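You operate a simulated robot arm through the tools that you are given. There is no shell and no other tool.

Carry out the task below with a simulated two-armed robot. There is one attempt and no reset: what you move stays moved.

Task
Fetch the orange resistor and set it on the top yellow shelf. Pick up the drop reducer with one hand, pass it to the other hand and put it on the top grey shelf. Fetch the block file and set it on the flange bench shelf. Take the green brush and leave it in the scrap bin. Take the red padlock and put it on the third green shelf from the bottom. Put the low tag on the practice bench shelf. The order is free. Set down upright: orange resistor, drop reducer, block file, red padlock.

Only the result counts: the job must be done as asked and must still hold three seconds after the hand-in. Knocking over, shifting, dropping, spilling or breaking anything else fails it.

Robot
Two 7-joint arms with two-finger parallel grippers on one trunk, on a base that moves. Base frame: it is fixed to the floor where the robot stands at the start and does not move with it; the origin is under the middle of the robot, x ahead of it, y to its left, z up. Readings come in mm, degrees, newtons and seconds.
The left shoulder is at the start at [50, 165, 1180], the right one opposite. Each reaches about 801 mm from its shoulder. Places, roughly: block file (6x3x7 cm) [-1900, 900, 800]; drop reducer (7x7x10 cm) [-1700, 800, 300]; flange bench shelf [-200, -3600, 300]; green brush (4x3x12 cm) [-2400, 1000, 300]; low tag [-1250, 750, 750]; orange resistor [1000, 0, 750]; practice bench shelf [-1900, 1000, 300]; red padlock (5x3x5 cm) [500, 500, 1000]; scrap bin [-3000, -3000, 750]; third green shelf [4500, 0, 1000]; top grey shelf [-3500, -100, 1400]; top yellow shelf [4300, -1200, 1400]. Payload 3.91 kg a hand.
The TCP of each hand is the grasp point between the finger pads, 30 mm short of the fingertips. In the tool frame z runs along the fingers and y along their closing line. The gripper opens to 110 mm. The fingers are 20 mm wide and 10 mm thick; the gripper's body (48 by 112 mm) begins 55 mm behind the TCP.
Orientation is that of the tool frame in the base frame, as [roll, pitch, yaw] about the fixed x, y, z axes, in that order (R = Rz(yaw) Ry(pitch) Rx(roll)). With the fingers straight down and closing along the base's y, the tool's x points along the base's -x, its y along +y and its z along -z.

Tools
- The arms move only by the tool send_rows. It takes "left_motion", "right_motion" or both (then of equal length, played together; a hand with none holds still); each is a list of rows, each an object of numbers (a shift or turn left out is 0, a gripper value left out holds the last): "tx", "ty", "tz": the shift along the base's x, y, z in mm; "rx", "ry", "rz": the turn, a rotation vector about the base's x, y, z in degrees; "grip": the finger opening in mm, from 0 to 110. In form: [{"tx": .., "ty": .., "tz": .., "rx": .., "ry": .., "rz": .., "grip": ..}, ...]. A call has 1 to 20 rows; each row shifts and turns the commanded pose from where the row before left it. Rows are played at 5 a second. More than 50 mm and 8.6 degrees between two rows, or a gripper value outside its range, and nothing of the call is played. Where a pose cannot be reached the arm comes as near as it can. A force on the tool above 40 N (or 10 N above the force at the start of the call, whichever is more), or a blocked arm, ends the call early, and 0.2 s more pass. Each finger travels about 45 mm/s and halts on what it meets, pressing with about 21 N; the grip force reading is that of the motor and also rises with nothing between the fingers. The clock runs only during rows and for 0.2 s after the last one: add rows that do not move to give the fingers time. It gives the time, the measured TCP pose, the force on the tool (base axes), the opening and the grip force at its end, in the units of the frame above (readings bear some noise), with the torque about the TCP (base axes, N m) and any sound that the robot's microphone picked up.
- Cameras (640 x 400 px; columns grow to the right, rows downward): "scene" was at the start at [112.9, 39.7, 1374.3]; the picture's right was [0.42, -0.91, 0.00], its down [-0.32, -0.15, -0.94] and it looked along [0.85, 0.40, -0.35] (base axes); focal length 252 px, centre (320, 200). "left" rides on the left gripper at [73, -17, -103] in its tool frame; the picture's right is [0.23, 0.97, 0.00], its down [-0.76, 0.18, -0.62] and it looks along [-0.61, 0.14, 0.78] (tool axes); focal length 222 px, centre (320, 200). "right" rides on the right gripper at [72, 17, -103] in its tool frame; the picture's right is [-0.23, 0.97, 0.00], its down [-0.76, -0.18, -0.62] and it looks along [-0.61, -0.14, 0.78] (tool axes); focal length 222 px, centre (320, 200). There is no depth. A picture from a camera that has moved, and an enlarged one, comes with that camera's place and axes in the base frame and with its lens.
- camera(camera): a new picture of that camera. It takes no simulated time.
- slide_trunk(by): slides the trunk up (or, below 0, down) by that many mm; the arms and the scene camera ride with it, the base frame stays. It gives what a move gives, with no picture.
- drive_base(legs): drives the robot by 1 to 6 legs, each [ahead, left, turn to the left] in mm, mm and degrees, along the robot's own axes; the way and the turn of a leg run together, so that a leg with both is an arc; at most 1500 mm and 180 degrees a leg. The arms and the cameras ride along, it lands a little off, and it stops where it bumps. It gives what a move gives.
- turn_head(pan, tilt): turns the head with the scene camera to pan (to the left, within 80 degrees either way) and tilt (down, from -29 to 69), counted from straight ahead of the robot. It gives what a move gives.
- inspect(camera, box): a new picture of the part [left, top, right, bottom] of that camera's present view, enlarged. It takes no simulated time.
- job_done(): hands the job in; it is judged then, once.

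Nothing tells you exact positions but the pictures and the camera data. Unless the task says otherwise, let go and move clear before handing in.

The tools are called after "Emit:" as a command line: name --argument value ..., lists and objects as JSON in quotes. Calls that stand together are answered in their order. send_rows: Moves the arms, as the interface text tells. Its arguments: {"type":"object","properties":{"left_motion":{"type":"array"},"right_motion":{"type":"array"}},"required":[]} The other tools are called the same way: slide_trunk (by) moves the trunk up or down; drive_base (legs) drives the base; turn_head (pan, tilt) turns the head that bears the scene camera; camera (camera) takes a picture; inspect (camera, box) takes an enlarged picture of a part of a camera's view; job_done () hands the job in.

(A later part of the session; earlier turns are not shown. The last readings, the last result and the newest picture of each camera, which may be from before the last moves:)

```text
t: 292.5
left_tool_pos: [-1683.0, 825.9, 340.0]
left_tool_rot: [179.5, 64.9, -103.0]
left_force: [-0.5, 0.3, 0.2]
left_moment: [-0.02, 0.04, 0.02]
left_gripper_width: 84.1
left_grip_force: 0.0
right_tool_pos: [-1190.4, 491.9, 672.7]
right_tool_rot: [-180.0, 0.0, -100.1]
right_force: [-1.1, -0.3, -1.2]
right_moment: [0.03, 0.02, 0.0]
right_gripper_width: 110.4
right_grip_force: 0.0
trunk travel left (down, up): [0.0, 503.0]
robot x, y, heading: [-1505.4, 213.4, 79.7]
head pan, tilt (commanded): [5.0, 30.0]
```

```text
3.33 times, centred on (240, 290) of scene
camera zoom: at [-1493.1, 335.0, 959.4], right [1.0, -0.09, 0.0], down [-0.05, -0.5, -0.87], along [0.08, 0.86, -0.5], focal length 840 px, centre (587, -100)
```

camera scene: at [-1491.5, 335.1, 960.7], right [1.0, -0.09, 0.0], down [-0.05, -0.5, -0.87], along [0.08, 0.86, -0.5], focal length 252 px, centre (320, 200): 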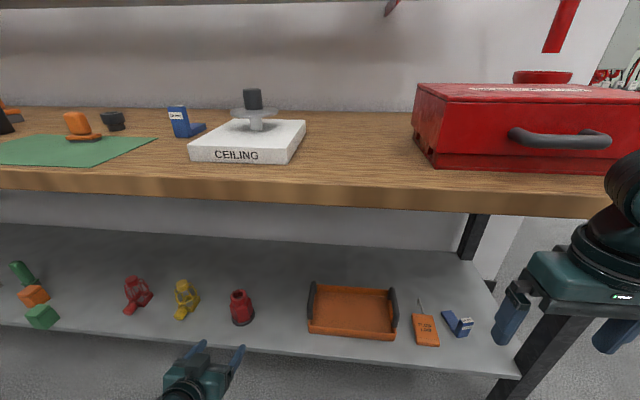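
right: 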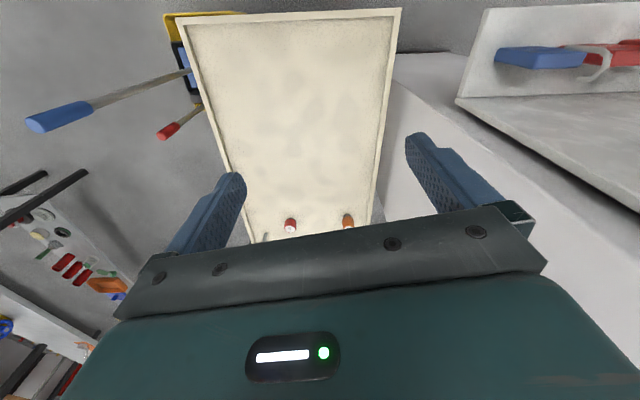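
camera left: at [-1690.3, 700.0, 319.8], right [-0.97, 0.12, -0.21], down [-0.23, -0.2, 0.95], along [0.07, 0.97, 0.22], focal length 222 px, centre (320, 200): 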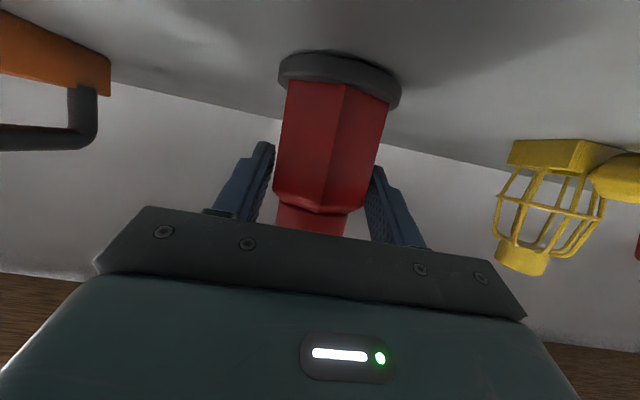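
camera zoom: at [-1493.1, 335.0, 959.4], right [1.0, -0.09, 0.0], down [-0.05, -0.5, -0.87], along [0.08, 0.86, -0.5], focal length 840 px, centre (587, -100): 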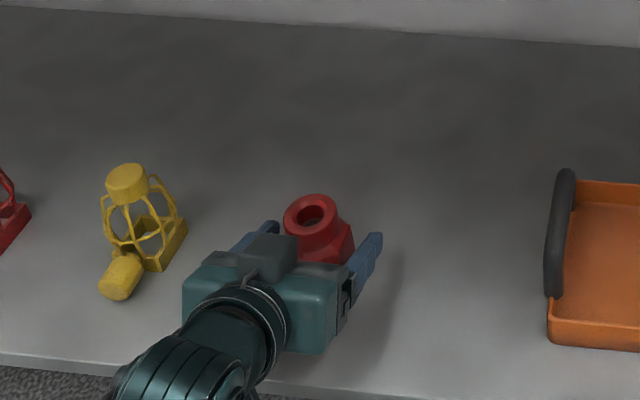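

Regripping 21 mm lower with the flats aligned, then a small test lift.

Emit:
send_rows --left_motion '[{"tz": -10}, {"tz": -11}, {}, {"grip": 74}, {"grip": 66}, {"grip": 58}, {"grip": 48}, {"grip": 40}, {"grip": 30}, {}, {}]'

Emit:
camera --camera "left"

Emit:
send_rows --left_motion '[{"tz": 3}, {"tz": 4}, {"tz": 5}, {}, {}]'

Emit:
camera --camera "left"

Emit:
send_rows --left_motion '[{}, {}, {}, {}, {}]'

Emit:
camera --camera "left"

```text
t: 294.9
left_tool_pos: [-1690.7, 825.9, 318.0]
left_tool_rot: [177.6, 65.0, -104.5]
left_force: [-1.1, -1.5, -0.6]
left_moment: [-0.06, -0.09, -0.02]
left_gripper_width: 59.2
left_grip_force: 21.4
right_tool_pos: [-1190.4, 492.4, 672.2]
right_tool_rot: [-180.0, 0.1, -100.2]
right_force: [0.7, 0.1, -0.1]
right_moment: [0.02, 0.01, 0.0]
right_gripper_width: 110.1
right_grip_force: 0.0
trunk travel left (down, up): [0.0, 503.0]
robot x, y, heading: [-1505.6, 217.2, 79.9]
head pan, tilt (commanded): [5.0, 30.0]
```

```text
taken
camera left: at [-1700.6, 702.6, 295.6], right [-0.98, 0.11, -0.19], down [-0.21, -0.2, 0.96], along [0.07, 0.97, 0.22], focal length 222 px, centre (320, 200)
```

left: 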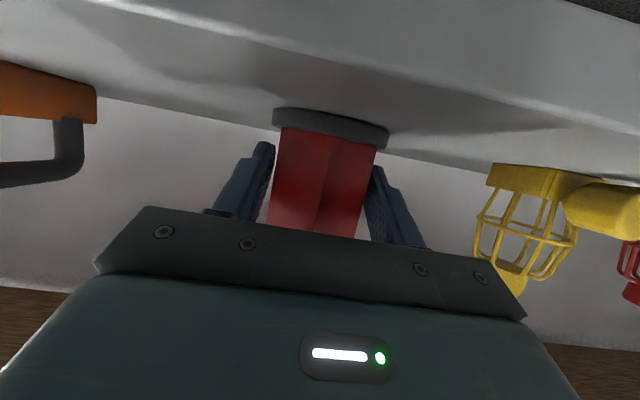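

```text
t: 296.1
left_tool_pos: [-1687.1, 830.4, 332.9]
left_tool_rot: [177.7, 65.2, -104.3]
left_force: [0.4, -1.3, -4.7]
left_moment: [-0.11, -0.1, -0.07]
left_gripper_width: 59.1
left_grip_force: 21.2
right_tool_pos: [-1188.4, 492.1, 671.9]
right_tool_rot: [179.9, -0.1, -100.1]
right_force: [0.3, 0.6, 0.3]
right_moment: [-0.02, 0.01, -0.01]
right_gripper_width: 109.8
right_grip_force: 0.0
trunk travel left (down, up): [0.0, 503.0]
robot x, y, heading: [-1503.8, 215.2, 79.9]
head pan, tilt (commanded): [5.0, 30.0]
```

```text
taken
camera left: at [-1697.3, 704.5, 311.0], right [-0.97, 0.12, -0.19], down [-0.21, -0.21, 0.96], along [0.07, 0.97, 0.23], focal length 222 px, centre (320, 200)
```

left: 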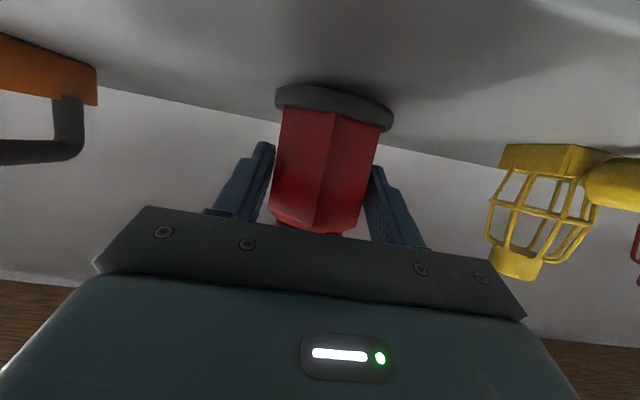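

```text
t: 297.3
left_tool_pos: [-1687.9, 828.3, 333.6]
left_tool_rot: [177.6, 65.0, -104.6]
left_force: [-0.3, -0.3, -5.6]
left_moment: [-0.12, 0.05, -0.03]
left_gripper_width: 59.1
left_grip_force: 21.0
right_tool_pos: [-1189.1, 491.0, 671.9]
right_tool_rot: [179.9, 0.0, -100.2]
right_force: [-0.8, -0.2, 1.2]
right_moment: [-0.06, -0.05, -0.02]
right_gripper_width: 110.1
right_grip_force: 0.1
trunk travel left (down, up): [0.0, 503.0]
robot x, y, heading: [-1504.5, 213.1, 80.0]
head pan, tilt (commanded): [5.0, 30.0]
```

```text
taken
camera left: at [-1697.5, 704.2, 310.1], right [-0.98, 0.12, -0.19], down [-0.21, -0.2, 0.96], along [0.07, 0.97, 0.22], focal length 222 px, centre (320, 200)
```

left: 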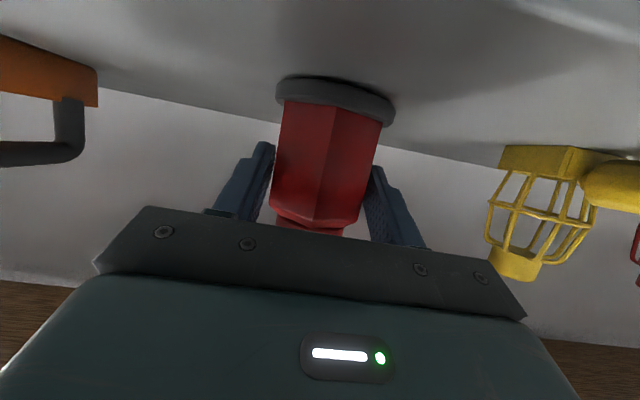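

It still creeps (~4 mm/s). I'll measure once more to judge the rate before deciding how to carry it.

Emit:
send_rows --left_motion '[{}, {}, {}, {}, {}]'

Emit:
camera --camera "left"

Emit:
inspect --camera "scene" --box '[200, 240, 320, 330]'

```text
t: 298.5
left_tool_pos: [-1687.8, 828.0, 331.7]
left_tool_rot: [177.8, 65.2, -104.4]
left_force: [0.0, 0.1, -3.7]
left_moment: [-0.04, -0.02, -0.03]
left_gripper_width: 59.3
left_grip_force: 20.3
right_tool_pos: [-1189.6, 491.5, 671.0]
right_tool_rot: [179.9, 0.1, -100.3]
right_force: [1.1, 0.1, -0.1]
right_moment: [-0.06, 0.02, 0.0]
right_gripper_width: 110.0
right_grip_force: 0.0
trunk travel left (down, up): [0.0, 503.0]
robot x, y, heading: [-1510.0, 212.9, 79.3]
head pan, tilt (commanded): [5.0, 30.0]
```

```text
taken
camera left: at [-1697.7, 704.0, 309.6], right [-0.97, 0.12, -0.19], down [-0.21, -0.2, 0.96], along [0.07, 0.97, 0.22], focal length 222 px, centre (320, 200)
```

left: 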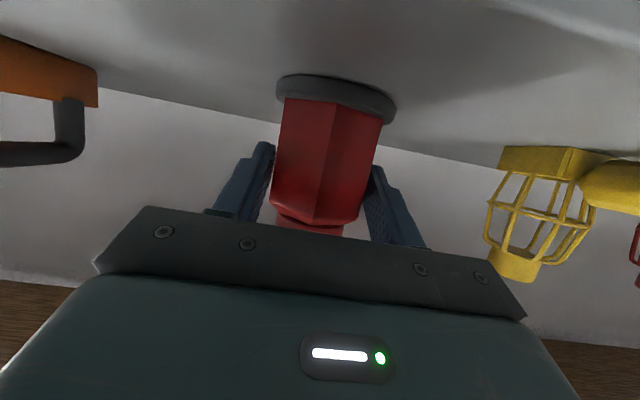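

```text
4.44 times, centred on (260, 285) of scene
camera zoom: at [-1492.4, 335.1, 959.3], right [1.0, -0.09, 0.0], down [-0.05, -0.5, -0.87], along [0.08, 0.86, -0.5], focal length 1120 px, centre (587, -178)
```

zoom: 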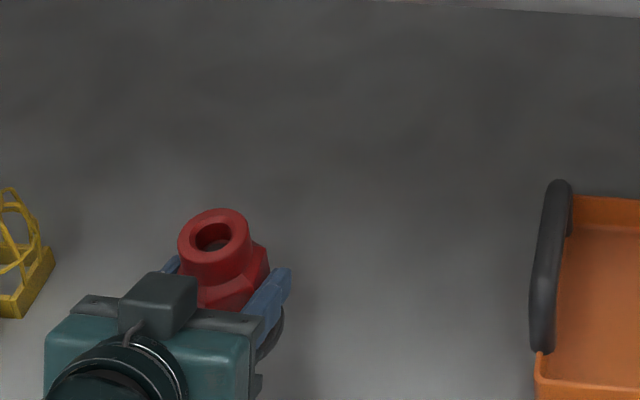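

It has settled back onto the shelf. I'll test a higher grip (around 60 mm above its base), where it seemed to hold.

Emit:
send_rows --left_motion '[{"grip": 66}, {"grip": 74}, {"tz": 10}, {"tz": 7}, {}, {"grip": 64}, {"grip": 56}, {"grip": 46}, {"grip": 30}, {}, {}, {}]'

Emit:
camera --camera "left"

Emit:
send_rows --left_motion '[{"tz": 4}, {"tz": 4}, {"tz": 4}, {"tz": 4}, {"tz": 4}, {}, {}]'

Emit:
camera --camera "left"

Emit:
send_rows --left_motion '[{}, {}, {}, {}, {}]'

Emit:
camera --camera "left"

```text
t: 301.1
left_tool_pos: [-1684.1, 827.5, 351.3]
left_tool_rot: [178.7, 65.4, -103.7]
left_force: [-4.8, 4.2, 7.7]
left_moment: [-0.04, 0.14, 0.02]
left_gripper_width: 59.2
left_grip_force: 20.7
right_tool_pos: [-1189.9, 490.8, 671.1]
right_tool_rot: [179.9, 0.2, -100.1]
right_force: [-0.4, -0.2, 0.3]
right_moment: [-0.01, 0.01, 0.02]
right_gripper_width: 110.0
right_grip_force: 0.1
trunk travel left (down, up): [0.0, 503.0]
robot x, y, heading: [-1507.5, 215.9, 79.9]
head pan, tilt (commanded): [5.0, 30.0]
```

```text
taken
camera left: at [-1694.0, 703.9, 327.8], right [-0.97, 0.12, -0.2], down [-0.22, -0.21, 0.95], along [0.07, 0.97, 0.23], focal length 222 px, centre (320, 200)
```

left: 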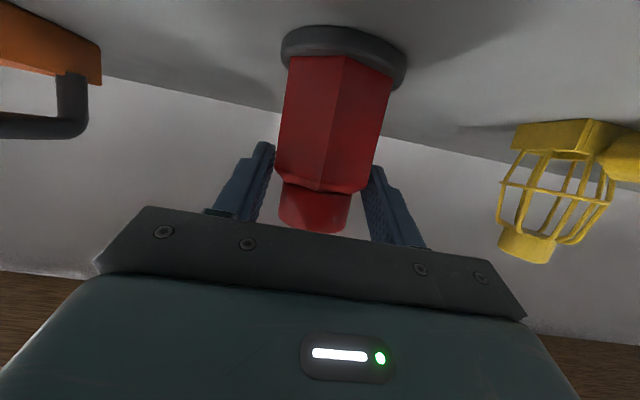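

```text
t: 302.7
left_tool_pos: [-1681.8, 824.3, 366.9]
left_tool_rot: [179.3, 64.9, -103.1]
left_force: [1.3, 0.9, -5.3]
left_moment: [-0.06, -0.02, -0.01]
left_gripper_width: 59.4
left_grip_force: 20.8
right_tool_pos: [-1189.5, 492.4, 671.1]
right_tool_rot: [180.0, 0.0, -100.2]
right_force: [1.0, -0.8, 0.7]
right_moment: [-0.02, -0.02, 0.0]
right_gripper_width: 109.9
right_grip_force: 0.0
trunk travel left (down, up): [0.0, 503.0]
robot x, y, heading: [-1504.2, 212.1, 79.5]
head pan, tilt (commanded): [5.0, 30.0]
```

```text
taken
camera left: at [-1691.8, 700.9, 344.5], right [-0.97, 0.12, -0.2], down [-0.22, -0.2, 0.96], along [0.07, 0.97, 0.22], focal length 222 px, centre (320, 200)
```

left: 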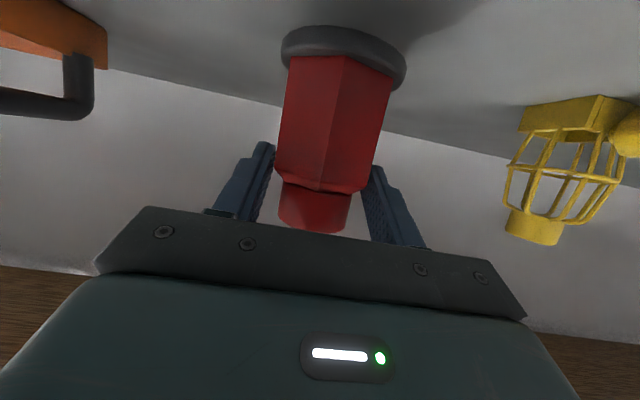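

```text
t: 303.9
left_tool_pos: [-1682.4, 825.0, 366.4]
left_tool_rot: [179.4, 64.9, -103.0]
left_force: [-0.2, -0.5, -4.9]
left_moment: [-0.06, 0.0, 0.01]
left_gripper_width: 59.2
left_grip_force: 20.9
right_tool_pos: [-1189.9, 491.9, 671.1]
right_tool_rot: [180.0, 0.0, -100.2]
right_force: [0.0, 0.0, -0.5]
right_moment: [0.01, -0.02, 0.01]
right_gripper_width: 109.9
right_grip_force: 0.1
trunk travel left (down, up): [0.0, 503.0]
robot x, y, heading: [-1506.5, 220.9, 79.6]
head pan, tilt (commanded): [5.0, 30.0]
```

```text
taken
camera left: at [-1691.9, 700.7, 343.9], right [-0.97, 0.12, -0.2], down [-0.22, -0.2, 0.95], along [0.07, 0.97, 0.22], focal length 222 px, centre (320, 200)
```

left: 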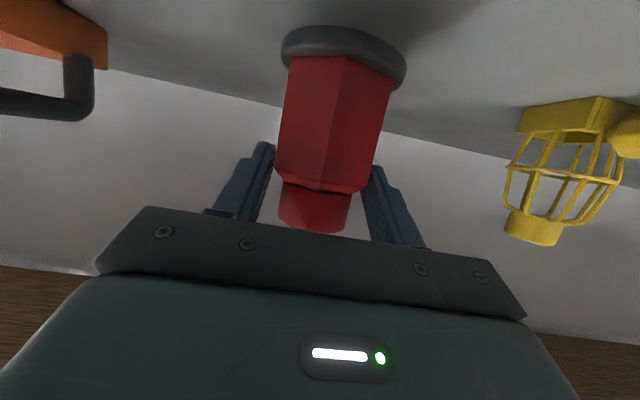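

At this height (~70 mm above its base) the grip holds with no creep. For a clean hand-over I want the left hand level, so I'll set the reducer down, re-approach with the hand flat, and grip it at about 64 mm height.

Emit:
send_rows --left_motion '[{"tz": -5}, {"tz": -5}, {"tz": -3}, {}]'

Emit:
send_rows --left_motion '[{"tz": -2}, {"tz": -1}, {}]'

```text
t: 304.9
left_tool_pos: [-1686.1, 824.6, 351.4]
left_tool_rot: [178.7, 64.9, -103.5]
left_force: [0.1, -0.1, -6.1]
left_moment: [-0.04, 0.0, -0.01]
left_gripper_width: 59.1
left_grip_force: 20.6
right_tool_pos: [-1191.5, 492.2, 672.3]
right_tool_rot: [-179.8, 0.1, -100.2]
right_force: [0.4, -0.2, -1.1]
right_moment: [0.01, 0.01, 0.01]
right_gripper_width: 110.1
right_grip_force: 0.0
trunk travel left (down, up): [0.0, 503.0]
robot x, y, heading: [-1506.2, 212.9, 79.6]
head pan, tilt (commanded): [5.0, 30.0]
```

```text
t: 305.7
left_tool_pos: [-1686.9, 825.3, 351.6]
left_tool_rot: [178.7, 65.1, -103.6]
left_force: [2.4, -2.1, 6.5]
left_moment: [0.01, -0.51, -0.14]
left_gripper_width: 59.0
left_grip_force: 21.4
right_tool_pos: [-1190.4, 490.7, 673.0]
right_tool_rot: [-179.8, 0.0, -100.1]
right_force: [0.2, 1.2, -0.2]
right_moment: [0.0, -0.01, -0.02]
right_gripper_width: 110.3
right_grip_force: 0.1
trunk travel left (down, up): [0.0, 503.0]
robot x, y, heading: [-1507.1, 216.0, 79.9]
head pan, tilt (commanded): [5.0, 30.0]
```

Reducer is standing on the shelf again. Opening and backing out.

Emit:
send_rows --left_motion '[{"grip": 66}, {"grip": 76}, {"grip": 88}, {}, {"tx": -4.8, "ty": -21.2, "tz": 10.2}, {"tx": -4.8, "ty": -21.2, "tz": 10.2}, {"tx": -4.8, "ty": -21.2, "tz": 10.2}, {"tx": -4.8, "ty": -21.2, "tz": 10.2}, {"tx": -4.8, "ty": -21.2, "tz": 10.2}, {"tx": -4, "ty": -20, "tz": 0}, {}]'

Emit:
camera --camera "left"

Emit:
inspect --camera "scene" --box '[160, 250, 320, 370]'

```text
t: 308.1
left_tool_pos: [-1708.6, 699.1, 402.2]
left_tool_rot: [-179.6, 64.9, -102.2]
left_force: [0.4, 0.6, 0.0]
left_moment: [0.02, -0.01, 0.03]
left_gripper_width: 88.0
left_grip_force: 0.0
right_tool_pos: [-1190.9, 491.6, 671.8]
right_tool_rot: [179.9, 0.0, -100.2]
right_force: [1.5, 0.8, 0.1]
right_moment: [0.02, -0.04, 0.0]
right_gripper_width: 110.2
right_grip_force: 0.1
trunk travel left (down, up): [0.0, 503.0]
robot x, y, heading: [-1507.0, 215.6, 79.7]
head pan, tilt (commanded): [5.0, 30.0]
```

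```text
taken
camera left: at [-1717.7, 573.9, 378.4], right [-0.97, 0.12, -0.21], down [-0.23, -0.2, 0.95], along [0.07, 0.97, 0.22], focal length 222 px, centre (320, 200)
```

left: 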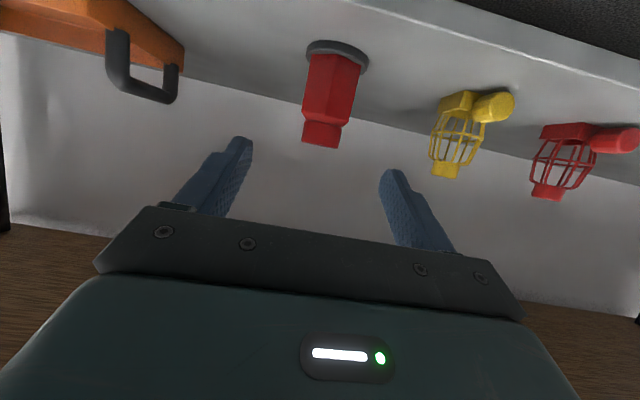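

```text
3.33 times, centred on (240, 310) of scene
camera zoom: at [-1493.0, 335.0, 959.2], right [1.0, -0.09, 0.0], down [-0.05, -0.5, -0.87], along [0.08, 0.86, -0.5], focal length 840 px, centre (587, -167)
```

zoom: 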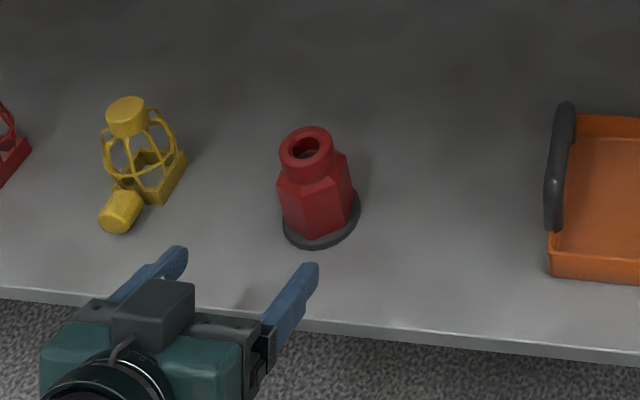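

The reducer stands at about (−1684, 829). Levelling the left hand in front of the shelf.

Emit:
send_rows --left_motion '[{"rx": 6.84, "ry": -1.48, "tz": -12}, {"rx": 6.84, "ry": -1.48, "tz": -12}, {"rx": 6.84, "ry": -1.48, "tz": -12}, {"tz": -12}, {}, {}]'

Emit:
camera --camera "left"

Emit:
inspect --camera "scene" --box '[160, 250, 320, 370]'

```text
t: 309.7
left_tool_pos: [-1743.0, 707.6, 370.5]
left_tool_rot: [119.7, 82.1, -163.9]
left_force: [0.1, 0.5, -0.8]
left_moment: [-0.02, -0.01, 0.01]
left_gripper_width: 88.0
left_grip_force: 0.0
right_tool_pos: [-1184.5, 491.7, 670.0]
right_tool_rot: [179.4, -0.1, -100.3]
right_force: [0.8, 0.6, -0.2]
right_moment: [-0.02, -0.02, -0.02]
right_gripper_width: 110.1
right_grip_force: 0.0
trunk travel left (down, up): [0.0, 503.0]
robot x, y, heading: [-1503.3, 214.4, 79.4]
head pan, tilt (commanded): [5.0, 30.0]
stopped in row 6 (left hand): the arm was blocked; the commanded pose is now the measured one
```

```text
taken
camera left: at [-1759.5, 601.3, 302.9], right [-0.97, 0.22, -0.11], down [-0.21, -0.53, 0.82], along [0.12, 0.82, 0.57], focal length 222 px, centre (320, 200)
```

left: 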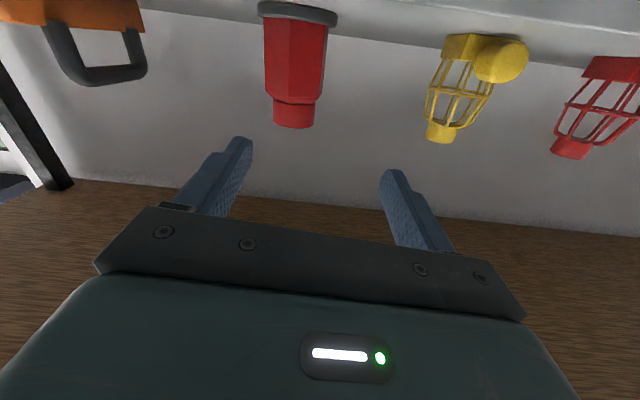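

```text
3.33 times, centred on (240, 310) of scene
camera zoom: at [-1484.9, 334.4, 960.9], right [1.0, -0.09, -0.01], down [-0.06, -0.5, -0.87], along [0.07, 0.86, -0.5], focal length 840 px, centre (587, -167)
```

zoom: 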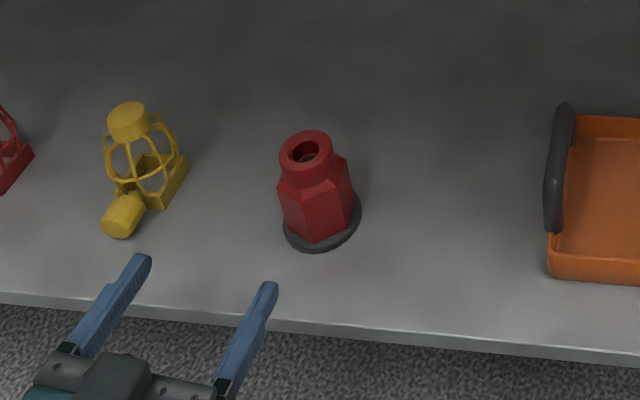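

The left arm got blocked while levelling. I need to see what the arm is touching before moving further.

Emit:
turn_head --pan 45 --tilt 55

Emit:
camera --camera "scene"

Emit:
turn_head --pan 75 --tilt 55

Emit:
camera --camera "scene"

```text
t: 310.8
left_tool_pos: [-1742.3, 706.6, 369.5]
left_tool_rot: [121.0, 81.9, -162.7]
left_force: [0.8, -0.6, 0.2]
left_moment: [0.0, 0.0, 0.04]
left_gripper_width: 88.0
left_grip_force: 0.1
right_tool_pos: [-1185.7, 491.0, 669.6]
right_tool_rot: [179.3, -0.1, -100.2]
right_force: [-0.2, -0.7, -0.2]
right_moment: [0.0, 0.02, 0.03]
right_gripper_width: 110.2
right_grip_force: 0.1
trunk travel left (down, up): [0.0, 503.0]
robot x, y, heading: [-1504.5, 215.6, 79.7]
head pan, tilt (commanded): [45.0, 55.0]
```

```text
taken
camera scene: at [-1535.2, 303.8, 925.6], right [0.82, 0.57, -0.01], down [0.46, -0.67, -0.58], along [-0.34, 0.47, -0.81], focal length 252 px, centre (320, 200)
```

scene: 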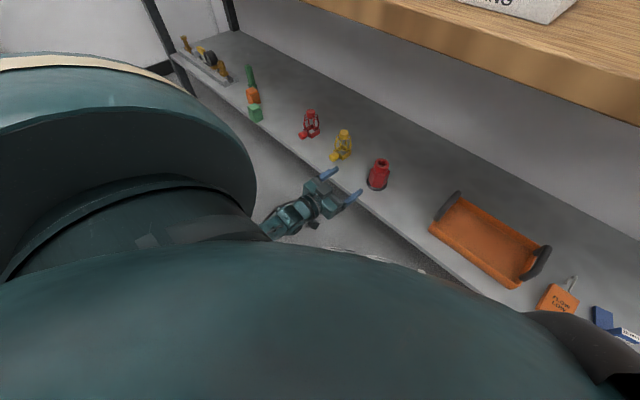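

```text
t: 311.8
left_tool_pos: [-1742.6, 705.5, 368.7]
left_tool_rot: [121.1, 82.0, -162.6]
left_force: [-0.1, -0.1, -1.3]
left_moment: [0.0, 0.0, 0.03]
left_gripper_width: 87.9
left_grip_force: 0.1
right_tool_pos: [-1185.7, 492.3, 670.2]
right_tool_rot: [179.3, -0.1, -100.2]
right_force: [0.7, 0.5, -0.3]
right_moment: [0.0, -0.01, 0.01]
right_gripper_width: 110.0
right_grip_force: 0.0
trunk travel left (down, up): [0.0, 503.0]
robot x, y, heading: [-1510.2, 212.9, 79.7]
head pan, tilt (commanded): [75.0, 55.0]
```

```text
taken
camera scene: at [-1559.3, 275.3, 925.7], right [0.43, 0.9, 0.0], down [0.73, -0.35, -0.58], along [-0.53, 0.25, -0.81], focal length 252 px, centre (320, 200)
```

scene: 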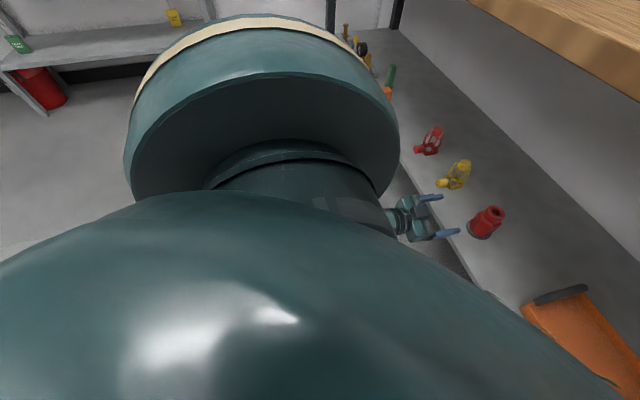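

The arm is simply too folded with the hand level this close to the body. I'll back the base off 140 mm, then straighten the hand with the arm more extended.

Emit:
drive_base --legs '[[-140, 0, 0]]'

Emit:
send_rows --left_motion '[{"tx": 8, "ty": 38, "tz": 4}, {"tx": 8, "ty": 38, "tz": 4}, {"tx": 8, "ty": 25, "tz": 4, "rx": -1.6, "ry": -6.66, "rz": 0.5}, {}, {}]'

Emit:
turn_head --pan 10 --tilt 35

Emit:
camera --camera "scene"

Emit:
camera --camera "left"

```text
t: 313.1
left_tool_pos: [-1768.5, 568.9, 368.5]
left_tool_rot: [120.9, 82.0, -162.6]
left_force: [0.1, 0.0, -0.2]
left_moment: [0.0, -0.03, -0.02]
left_gripper_width: 87.8
left_grip_force: 0.1
right_tool_pos: [-1211.1, 354.7, 671.4]
right_tool_rot: [179.4, -0.1, -100.1]
right_force: [0.3, 0.6, 0.6]
right_moment: [-0.01, 0.01, 0.03]
right_gripper_width: 110.0
right_grip_force: 0.2
trunk travel left (down, up): [0.0, 503.0]
robot x, y, heading: [-1532.9, 76.3, 79.8]
head pan, tilt (commanded): [75.0, 55.0]
```

```text
t: 314.3
left_tool_pos: [-1746.5, 671.2, 376.3]
left_tool_rot: [-170.4, 85.9, -93.8]
left_force: [-0.4, 0.5, 0.0]
left_moment: [-0.03, -0.01, -0.01]
left_gripper_width: 88.1
left_grip_force: 0.1
right_tool_pos: [-1215.3, 354.2, 672.0]
right_tool_rot: [-180.0, 0.0, -100.1]
right_force: [-1.0, -0.3, -0.4]
right_moment: [0.03, -0.01, 0.0]
right_gripper_width: 110.1
right_grip_force: 0.0
trunk travel left (down, up): [0.0, 503.0]
robot x, y, heading: [-1532.0, 79.2, 79.9]
head pan, tilt (commanded): [75.0, 55.0]
```

```text
t: 315.6
left_tool_pos: [-1746.1, 671.6, 375.7]
left_tool_rot: [-171.3, 86.0, -94.5]
left_force: [-0.4, 0.0, -0.4]
left_moment: [-0.02, 0.0, -0.02]
left_gripper_width: 87.9
left_grip_force: 0.1
right_tool_pos: [-1216.2, 355.0, 672.3]
right_tool_rot: [180.0, -0.1, -100.1]
right_force: [0.1, 0.0, 0.5]
right_moment: [0.01, 0.0, -0.04]
right_gripper_width: 109.7
right_grip_force: 0.2
trunk travel left (down, up): [0.0, 503.0]
robot x, y, heading: [-1529.9, 78.6, 79.7]
head pan, tilt (commanded): [10.0, 35.0]
```

```text
taken
camera scene: at [-1526.0, 195.5, 951.5], right [1.0, 0.0, 0.0], down [0.0, -0.57, -0.82], along [0.0, 0.82, -0.57], focal length 252 px, centre (320, 200)
```

scene: 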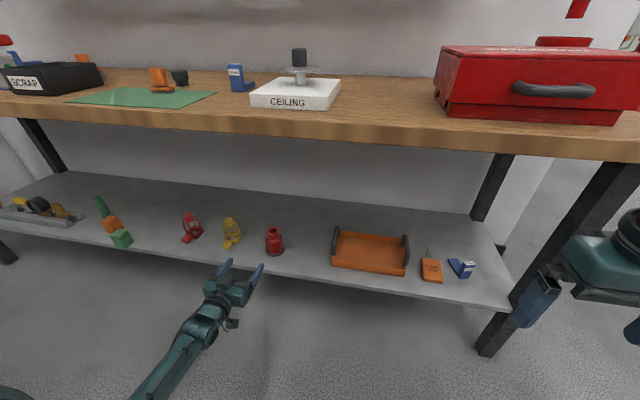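

```text
taken
camera left: at [-1753.7, 563.3, 310.3], right [-0.95, 0.21, -0.24], down [-0.31, -0.51, 0.8], along [0.05, 0.83, 0.55], focal length 222 px, centre (320, 200)
```

left: 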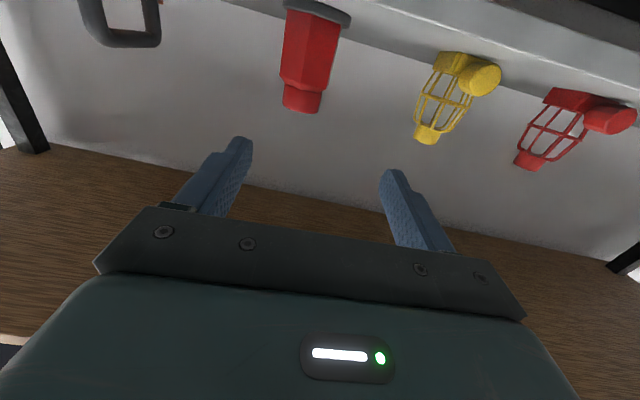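

Recovered; hand is level now. Shifting it onto the approach line and down to z≈344 while still outside the shelf.

Emit:
send_rows --left_motion '[{"tx": 12, "ty": 6.5, "tz": -11}, {"tx": 12, "ty": 6.5, "tz": -11}, {"tx": 12.5, "ty": 6.5, "tz": -10}, {}, {}]'

Emit:
camera --camera "left"

Emit:
inspect --camera "scene" --box '[180, 200, 340, 320]'

```text
t: 317.1
left_tool_pos: [-1745.3, 692.5, 345.0]
left_tool_rot: [142.0, 84.1, -140.6]
left_force: [0.1, 0.5, 0.8]
left_moment: [0.02, -0.02, -0.02]
left_gripper_width: 88.0
left_grip_force: 0.0
right_tool_pos: [-1216.1, 354.6, 669.8]
right_tool_rot: [180.0, 0.0, -100.1]
right_force: [-0.4, -0.5, 0.9]
right_moment: [-0.01, -0.01, 0.0]
right_gripper_width: 110.1
right_grip_force: 0.1
trunk travel left (down, up): [0.0, 503.0]
robot x, y, heading: [-1530.5, 79.3, 79.8]
head pan, tilt (commanded): [10.0, 35.0]
stopped in row 5 (left hand): the arm was blocked; the commanded pose is now the measured one
```

```text
taken
camera left: at [-1756.6, 584.4, 278.3], right [-0.97, 0.2, -0.16], down [-0.25, -0.52, 0.82], along [0.08, 0.83, 0.55], focal length 222 px, centre (320, 200)
```

left: 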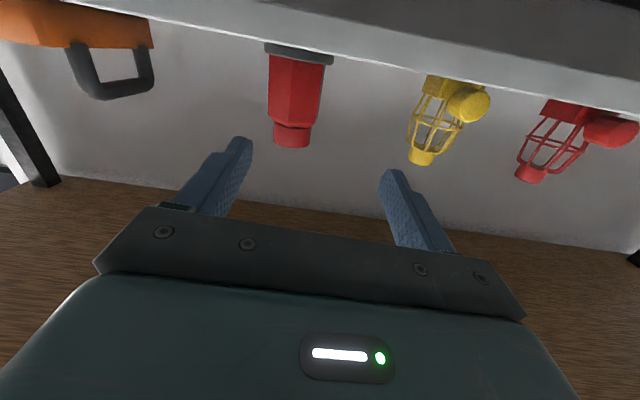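

```text
3.33 times, centred on (260, 260) of scene
camera zoom: at [-1525.4, 195.3, 950.3], right [1.0, 0.0, 0.0], down [0.0, -0.57, -0.82], along [0.0, 0.82, -0.57], focal length 840 px, centre (520, 0)
```

zoom: 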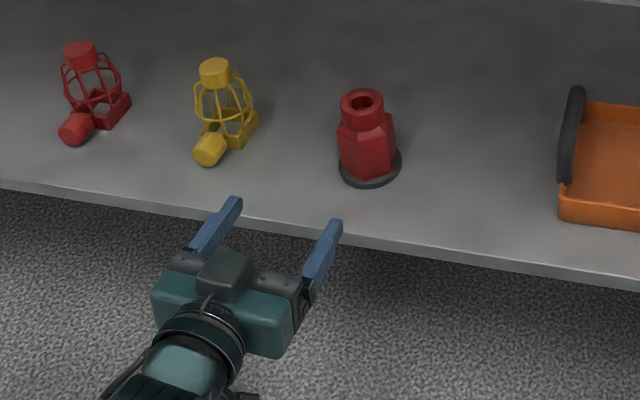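

Levelling is limited by the robot's own base at this height. New plan: pick it with the tilted hand (which held well), set it on the bench top, and regrip it level up there. First re-tilt the hand and relieve the arm.

Emit:
send_rows --left_motion '[{"tx": -5, "tz": 15, "rx": -6.84, "ry": 1.48}, {"tz": 15, "rx": -6.84, "ry": 1.48}, {"tz": 15, "rx": -6.84, "ry": 1.48}, {"rx": -0.8, "ry": -3.5, "rz": 0.3}, {}]'

Emit:
drive_base --legs '[[130, 0, 0]]'

Emit:
camera --camera "left"

Emit:
camera --camera "scene"

```text
t: 318.2
left_tool_pos: [-1747.9, 690.1, 390.1]
left_tool_rot: [-178.3, 64.3, -102.2]
left_force: [0.4, -1.0, -0.3]
left_moment: [-0.01, -0.01, 0.0]
left_gripper_width: 88.0
left_grip_force: 0.1
right_tool_pos: [-1214.9, 354.5, 671.1]
right_tool_rot: [179.9, 0.0, -100.1]
right_force: [0.3, 0.3, -0.9]
right_moment: [0.04, -0.04, 0.02]
right_gripper_width: 110.1
right_grip_force: 0.1
trunk travel left (down, up): [0.0, 503.0]
robot x, y, heading: [-1530.4, 75.8, 79.8]
head pan, tilt (commanded): [10.0, 35.0]
```

```text
t: 319.5
left_tool_pos: [-1724.9, 819.0, 389.5]
left_tool_rot: [-178.4, 64.3, -102.2]
left_force: [0.2, 0.6, -0.2]
left_moment: [0.02, 0.01, -0.02]
left_gripper_width: 88.2
left_grip_force: 0.1
right_tool_pos: [-1193.5, 484.0, 671.9]
right_tool_rot: [-179.9, 0.0, -100.0]
right_force: [-0.8, 0.7, 0.9]
right_moment: [0.01, 0.03, -0.02]
right_gripper_width: 110.1
right_grip_force: 0.1
trunk travel left (down, up): [0.0, 503.0]
robot x, y, heading: [-1504.3, 206.3, 79.8]
head pan, tilt (commanded): [10.0, 35.0]
```

```text
taken
camera left: at [-1738.6, 695.5, 368.4], right [-0.97, 0.13, -0.22], down [-0.24, -0.18, 0.95], along [0.09, 0.97, 0.21], focal length 222 px, centre (320, 200)
```

left: 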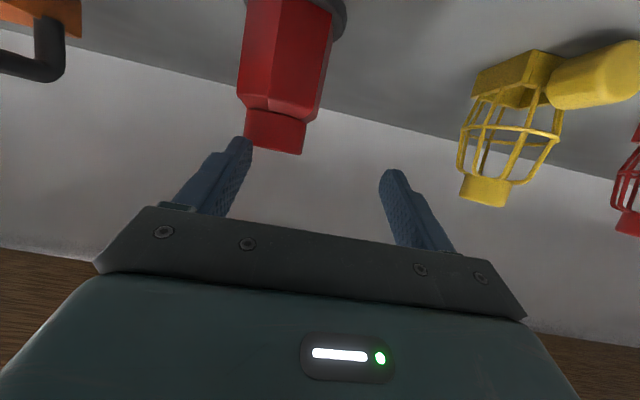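

```text
taken
camera scene: at [-1503.1, 324.3, 951.6], right [1.0, 0.0, 0.0], down [0.0, -0.57, -0.82], along [0.0, 0.82, -0.57], focal length 252 px, centre (320, 200)
```

scene: 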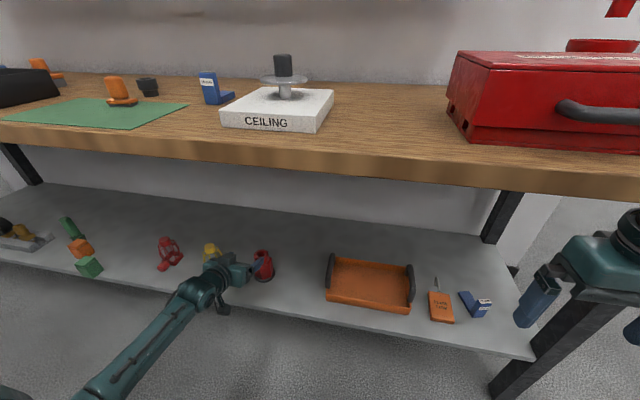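

The hand ended up right beside the reducer; forces are nil, but I'll check that nothing was touched.

Emit:
inspect --camera "scene" --box '[180, 210, 340, 330]'

Emit:
inspect --camera "left" --box '[180, 0, 420, 200]'

```text
3.33 times, centred on (260, 270) of scene
camera zoom: at [-1503.1, 324.3, 951.6], right [1.0, 0.0, 0.0], down [0.0, -0.57, -0.82], along [0.0, 0.82, -0.57], focal length 840 px, centre (520, -33)
```

zoom: 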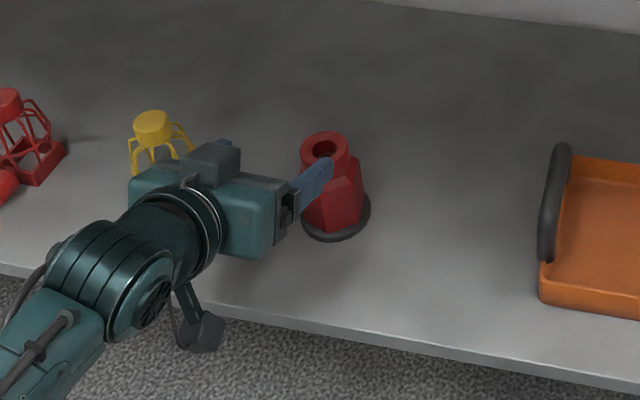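

```text
2.00 times, centred on (300, 100) of left
camera zoom: at [-1738.6, 695.5, 368.4], right [-0.97, 0.13, -0.22], down [-0.24, -0.18, 0.95], along [0.09, 0.97, 0.21], focal length 444 px, centre (360, 400)
```

zoom: 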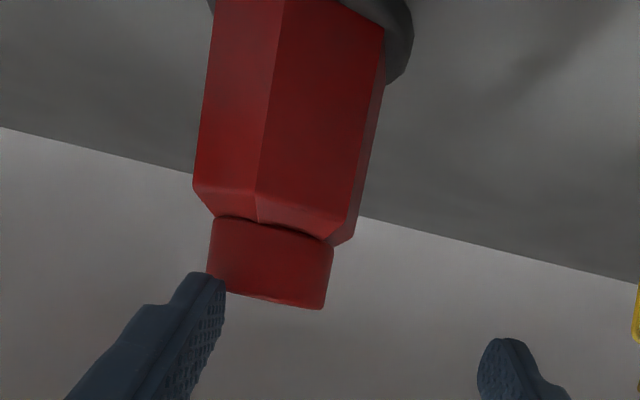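

The hand nudged the reducer ~25 mm deeper but it still stands. Backing straight out and re-aligning properly.

Emit:
drive_base --legs '[[-130, 0, 0]]'

Emit:
camera --camera "left"

Emit:
inspect --camera "scene" --box '[180, 180, 340, 300]'

```text
t: 320.8
left_tool_pos: [-1749.9, 690.4, 388.5]
left_tool_rot: [-178.3, 64.3, -102.0]
left_force: [-0.7, 0.3, 0.6]
left_moment: [0.01, 0.01, 0.03]
left_gripper_width: 88.1
left_grip_force: 0.1
right_tool_pos: [-1216.6, 355.0, 671.8]
right_tool_rot: [-180.0, 0.0, -100.0]
right_force: [0.2, 0.4, 0.4]
right_moment: [0.01, -0.03, -0.03]
right_gripper_width: 110.0
right_grip_force: 0.1
trunk travel left (down, up): [0.0, 503.0]
robot x, y, heading: [-1529.9, 78.7, 80.0]
head pan, tilt (commanded): [10.0, 35.0]
```

```text
taken
camera left: at [-1762.0, 566.1, 368.4], right [-0.97, 0.13, -0.22], down [-0.24, -0.18, 0.95], along [0.09, 0.97, 0.21], focal length 222 px, centre (320, 200)
```

left: 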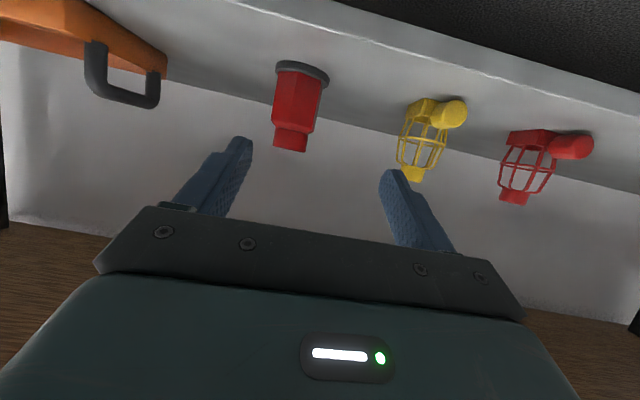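

```text
3.33 times, centred on (260, 240) of scene
camera zoom: at [-1526.1, 195.2, 951.5], right [1.0, 0.0, 0.0], down [0.0, -0.57, -0.82], along [0.0, 0.82, -0.57], focal length 840 px, centre (520, 67)
```

zoom: 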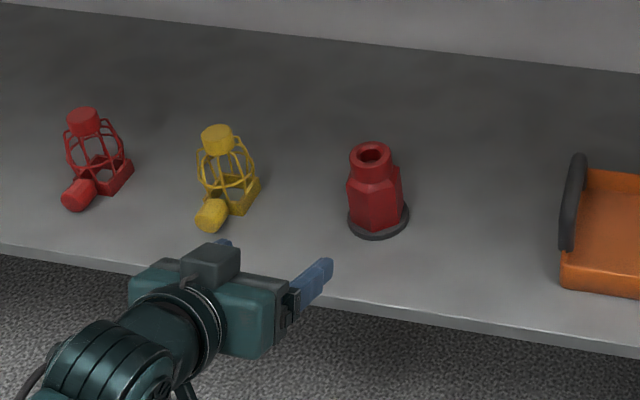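

Emit:
inspect --camera "scene" --box '[250, 210, 310, 255]'

Emit:
inspect --camera "left" --box '[250, 50, 350, 160]'

```text
8.89 times, centred on (280, 232) of scene
camera zoom: at [-1526.1, 195.2, 951.5], right [1.0, 0.0, 0.0], down [0.0, -0.57, -0.82], along [0.0, 0.82, -0.57], focal length 2240 px, centre (676, -89)
```

zoom: 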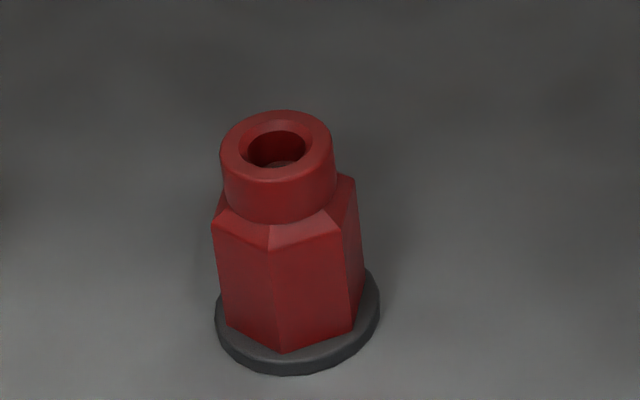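

```text
3.64 times, centred on (300, 105) of left
camera zoom: at [-1762.0, 566.1, 368.4], right [-0.97, 0.13, -0.22], down [-0.24, -0.18, 0.95], along [0.09, 0.97, 0.21], focal length 808 px, centre (393, 546)
```

zoom: 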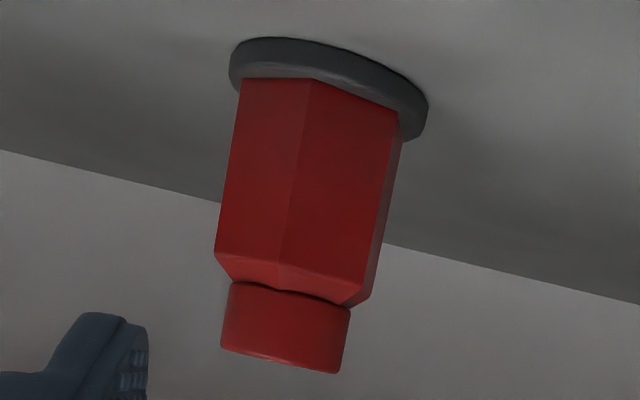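

The hex flats now face along x, so the hand should point at heading ≈ 90°. Adjusting the hand yaw by +12°, pulling it back, then driving up.

Emit:
send_rows --left_motion '[{"tx": 11, "ty": -30, "tz": 6, "rz": 4}, {"tx": 11, "ty": -30, "tz": 6, "rz": 4}, {"tx": 11, "ty": -30, "tz": 6, "rz": 4}, {"tx": 10, "tz": 4}, {}]'

Emit:
camera --camera "left"

```text
t: 321.7
left_tool_pos: [-1780.1, 627.1, 435.3]
left_tool_rot: [151.3, 64.7, -119.8]
left_force: [-0.4, -0.1, -0.5]
left_moment: [0.01, -0.01, 0.01]
left_gripper_width: 87.8
left_grip_force: 0.0
right_tool_pos: [-1216.2, 355.5, 670.3]
right_tool_rot: [-180.0, 0.0, -99.9]
right_force: [0.2, -0.6, -0.4]
right_moment: [-0.04, 0.01, -0.02]
right_gripper_width: 109.9
right_grip_force: 0.0
trunk travel left (down, up): [0.0, 503.0]
robot x, y, heading: [-1527.9, 81.5, 80.0]
head pan, tilt (commanded): [10.0, 35.0]
stopped in row 4 (left hand): the arm was blocked; the commanded pose is now the measured one
```

```text
taken
camera left: at [-1776.1, 503.9, 404.7], right [-1.0, -0.03, -0.01], down [0.0, -0.28, 0.96], along [-0.03, 0.96, 0.28], focal length 222 px, centre (320, 200)
```

left: 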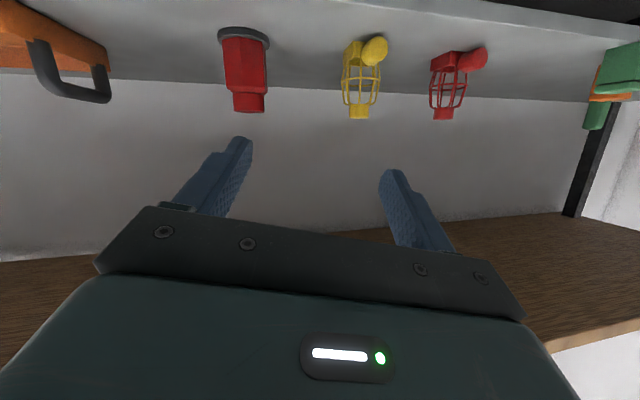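

The forearm is pinching against the base again. I'll raise the hand to unfold the arm, square it up at height with a steeper tilt, and come down again as in the first good approach.

Emit:
send_rows --left_motion '[{"tz": 45, "tx": -5}, {"tz": 45, "tx": -5}, {"tz": 45}, {"tz": 45}, {"tz": 45}, {"tz": 45}, {"tz": 45}, {"rx": 0.14, "ry": -5.5, "rz": 2.2, "tz": 20}, {"rx": 0.14, "ry": -5.5, "rz": 2.2, "tz": 20}, {"rx": -7}, {"rx": -7}, {"rx": -7}, {"rx": -7}, {}]'

Emit:
camera --camera "scene"

```text
t: 324.7
left_tool_pos: [-1788.5, 625.7, 790.1]
left_tool_rot: [178.8, 39.9, -90.2]
left_force: [-0.3, -0.1, -0.4]
left_moment: [0.02, -0.03, 0.0]
left_gripper_width: 87.8
left_grip_force: 0.0
right_tool_pos: [-1216.1, 355.0, 672.0]
right_tool_rot: [180.0, 0.0, -99.9]
right_force: [-0.4, 0.1, 0.4]
right_moment: [0.0, -0.04, 0.0]
right_gripper_width: 109.9
right_grip_force: 0.0
trunk travel left (down, up): [0.0, 503.0]
robot x, y, heading: [-1530.8, 74.6, 79.7]
head pan, tilt (commanded): [10.0, 35.0]
```

```text
taken
camera scene: at [-1526.2, 195.1, 951.6], right [1.0, 0.0, 0.0], down [0.0, -0.57, -0.82], along [0.0, 0.82, -0.57], focal length 252 px, centre (320, 200)
```

scene: 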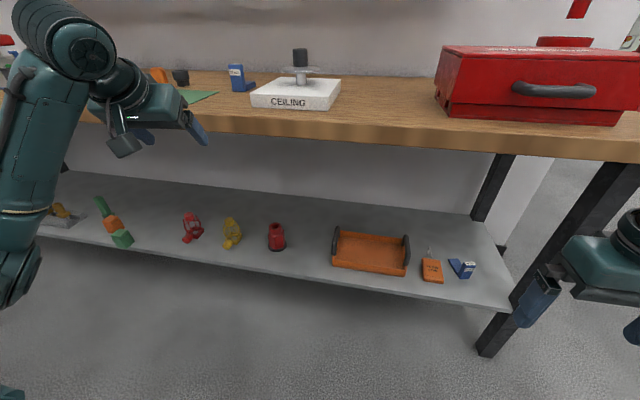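

The arm is freed. I'll turn the base +10° so the hand points straight ahead along the hex flats' direction, and shift right.

Emit:
drive_base --legs '[[0, 0, 10.3], [0, -135, 0]]'

Emit:
send_rows --left_motion '[{"tx": 22, "ty": -10, "rz": -3.4}, {"tx": 22, "ty": -10, "rz": -3.4}, {"tx": 20, "ty": -10, "rz": -3.4}, {}]'

Emit:
camera --camera "scene"

```text
t: 327.2
left_tool_pos: [-1746.6, 572.1, 791.4]
left_tool_rot: [178.8, 40.1, -80.2]
left_force: [0.2, 1.2, 0.3]
left_moment: [0.01, -0.02, -0.04]
left_gripper_width: 88.1
left_grip_force: 0.2
right_tool_pos: [-1135.9, 406.2, 672.7]
right_tool_rot: [-180.0, 0.0, -89.8]
right_force: [0.2, 0.6, -0.5]
right_moment: [0.0, -0.02, 0.02]
right_gripper_width: 110.0
right_grip_force: 0.1
trunk travel left (down, up): [0.0, 503.0]
robot x, y, heading: [-1398.2, 80.5, 90.1]
head pan, tilt (commanded): [10.0, 35.0]
```

```text
t: 328.2
left_tool_pos: [-1683.1, 541.0, 789.5]
left_tool_rot: [178.7, 40.0, -90.5]
left_force: [0.2, 0.9, -0.6]
left_moment: [0.02, 0.01, 0.02]
left_gripper_width: 87.7
left_grip_force: 0.0
right_tool_pos: [-1134.7, 407.0, 672.0]
right_tool_rot: [179.9, 0.0, -89.8]
right_force: [-0.4, 0.4, 0.2]
right_moment: [0.0, -0.02, 0.02]
right_gripper_width: 109.7
right_grip_force: 0.1
trunk travel left (down, up): [0.0, 503.0]
robot x, y, heading: [-1394.5, 78.7, 90.0]
head pan, tilt (commanded): [10.0, 35.0]
```

```text
taken
camera scene: at [-1412.0, 194.6, 951.6], right [0.98, 0.18, 0.0], down [0.1, -0.56, -0.82], along [-0.14, 0.81, -0.57], focal length 252 px, centre (320, 200)
```

scene: 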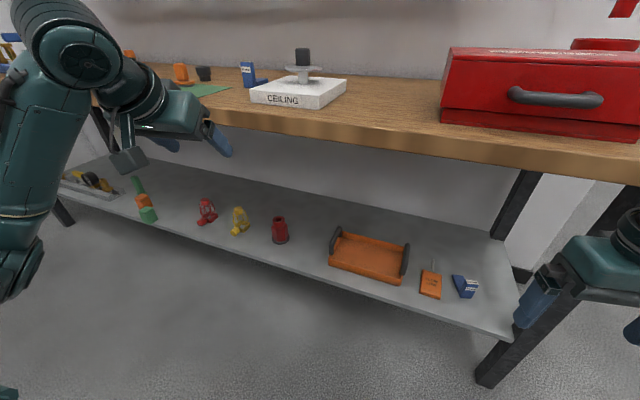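

Now lowering the hand in front of the shelf, then easing the tilt to 25° with the arm a bit more extended.

Emit:
send_rows --left_motion '[{"tz": -47}, {"tz": -47}, {"tz": -47}, {"tz": -47}, {"tz": -47}, {"tz": -47}, {"tz": -47}, {"tz": -45}, {"ty": 20, "rx": 8.4}, {"ty": 20, "rx": 8.4}, {"ty": 20, "rx": 8.2}, {}, {}]'

Emit:
camera --camera "left"

Emit:
camera --camera "scene"

```text
t: 331.0
left_tool_pos: [-1681.9, 601.8, 416.9]
left_tool_rot: [178.3, 65.0, -90.6]
left_force: [0.0, -0.2, -0.2]
left_moment: [0.0, 0.01, 0.02]
left_gripper_width: 87.7
left_grip_force: 0.2
right_tool_pos: [-1135.4, 405.9, 672.4]
right_tool_rot: [180.0, 0.0, -89.8]
right_force: [-0.1, 0.6, -0.2]
right_moment: [-0.01, 0.02, 0.02]
right_gripper_width: 110.1
right_grip_force: 0.1
trunk travel left (down, up): [0.0, 503.0]
robot x, y, heading: [-1395.1, 77.2, 90.2]
head pan, tilt (commanded): [10.0, 35.0]
```

```text
taken
camera left: at [-1662.5, 479.1, 393.0], right [-0.97, -0.11, -0.19], down [-0.16, -0.25, 0.96], along [-0.15, 0.96, 0.22], focal length 222 px, centre (320, 200)
```

left: 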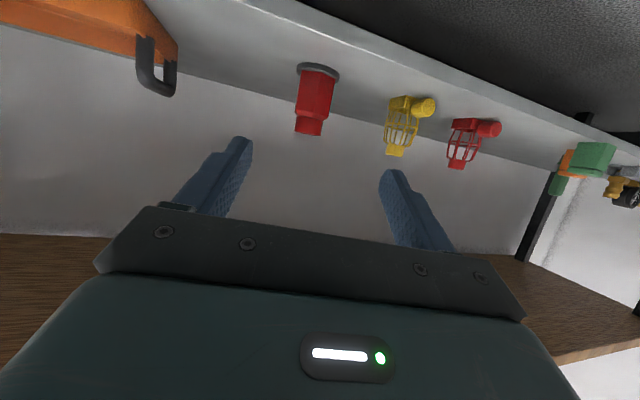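

```text
taken
camera scene: at [-1412.0, 194.6, 951.6], right [0.98, 0.18, 0.0], down [0.1, -0.56, -0.82], along [-0.14, 0.81, -0.57], focal length 252 px, centre (320, 200)
```

scene: 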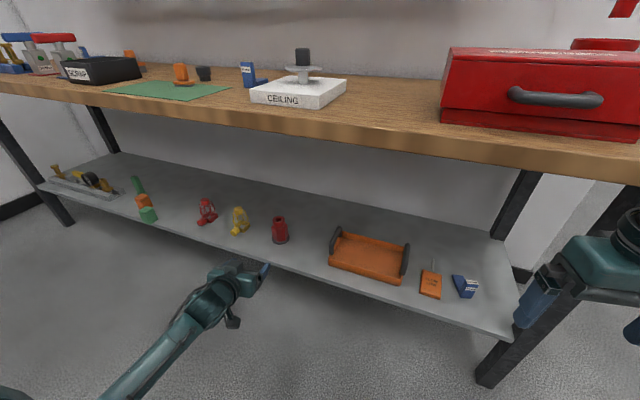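

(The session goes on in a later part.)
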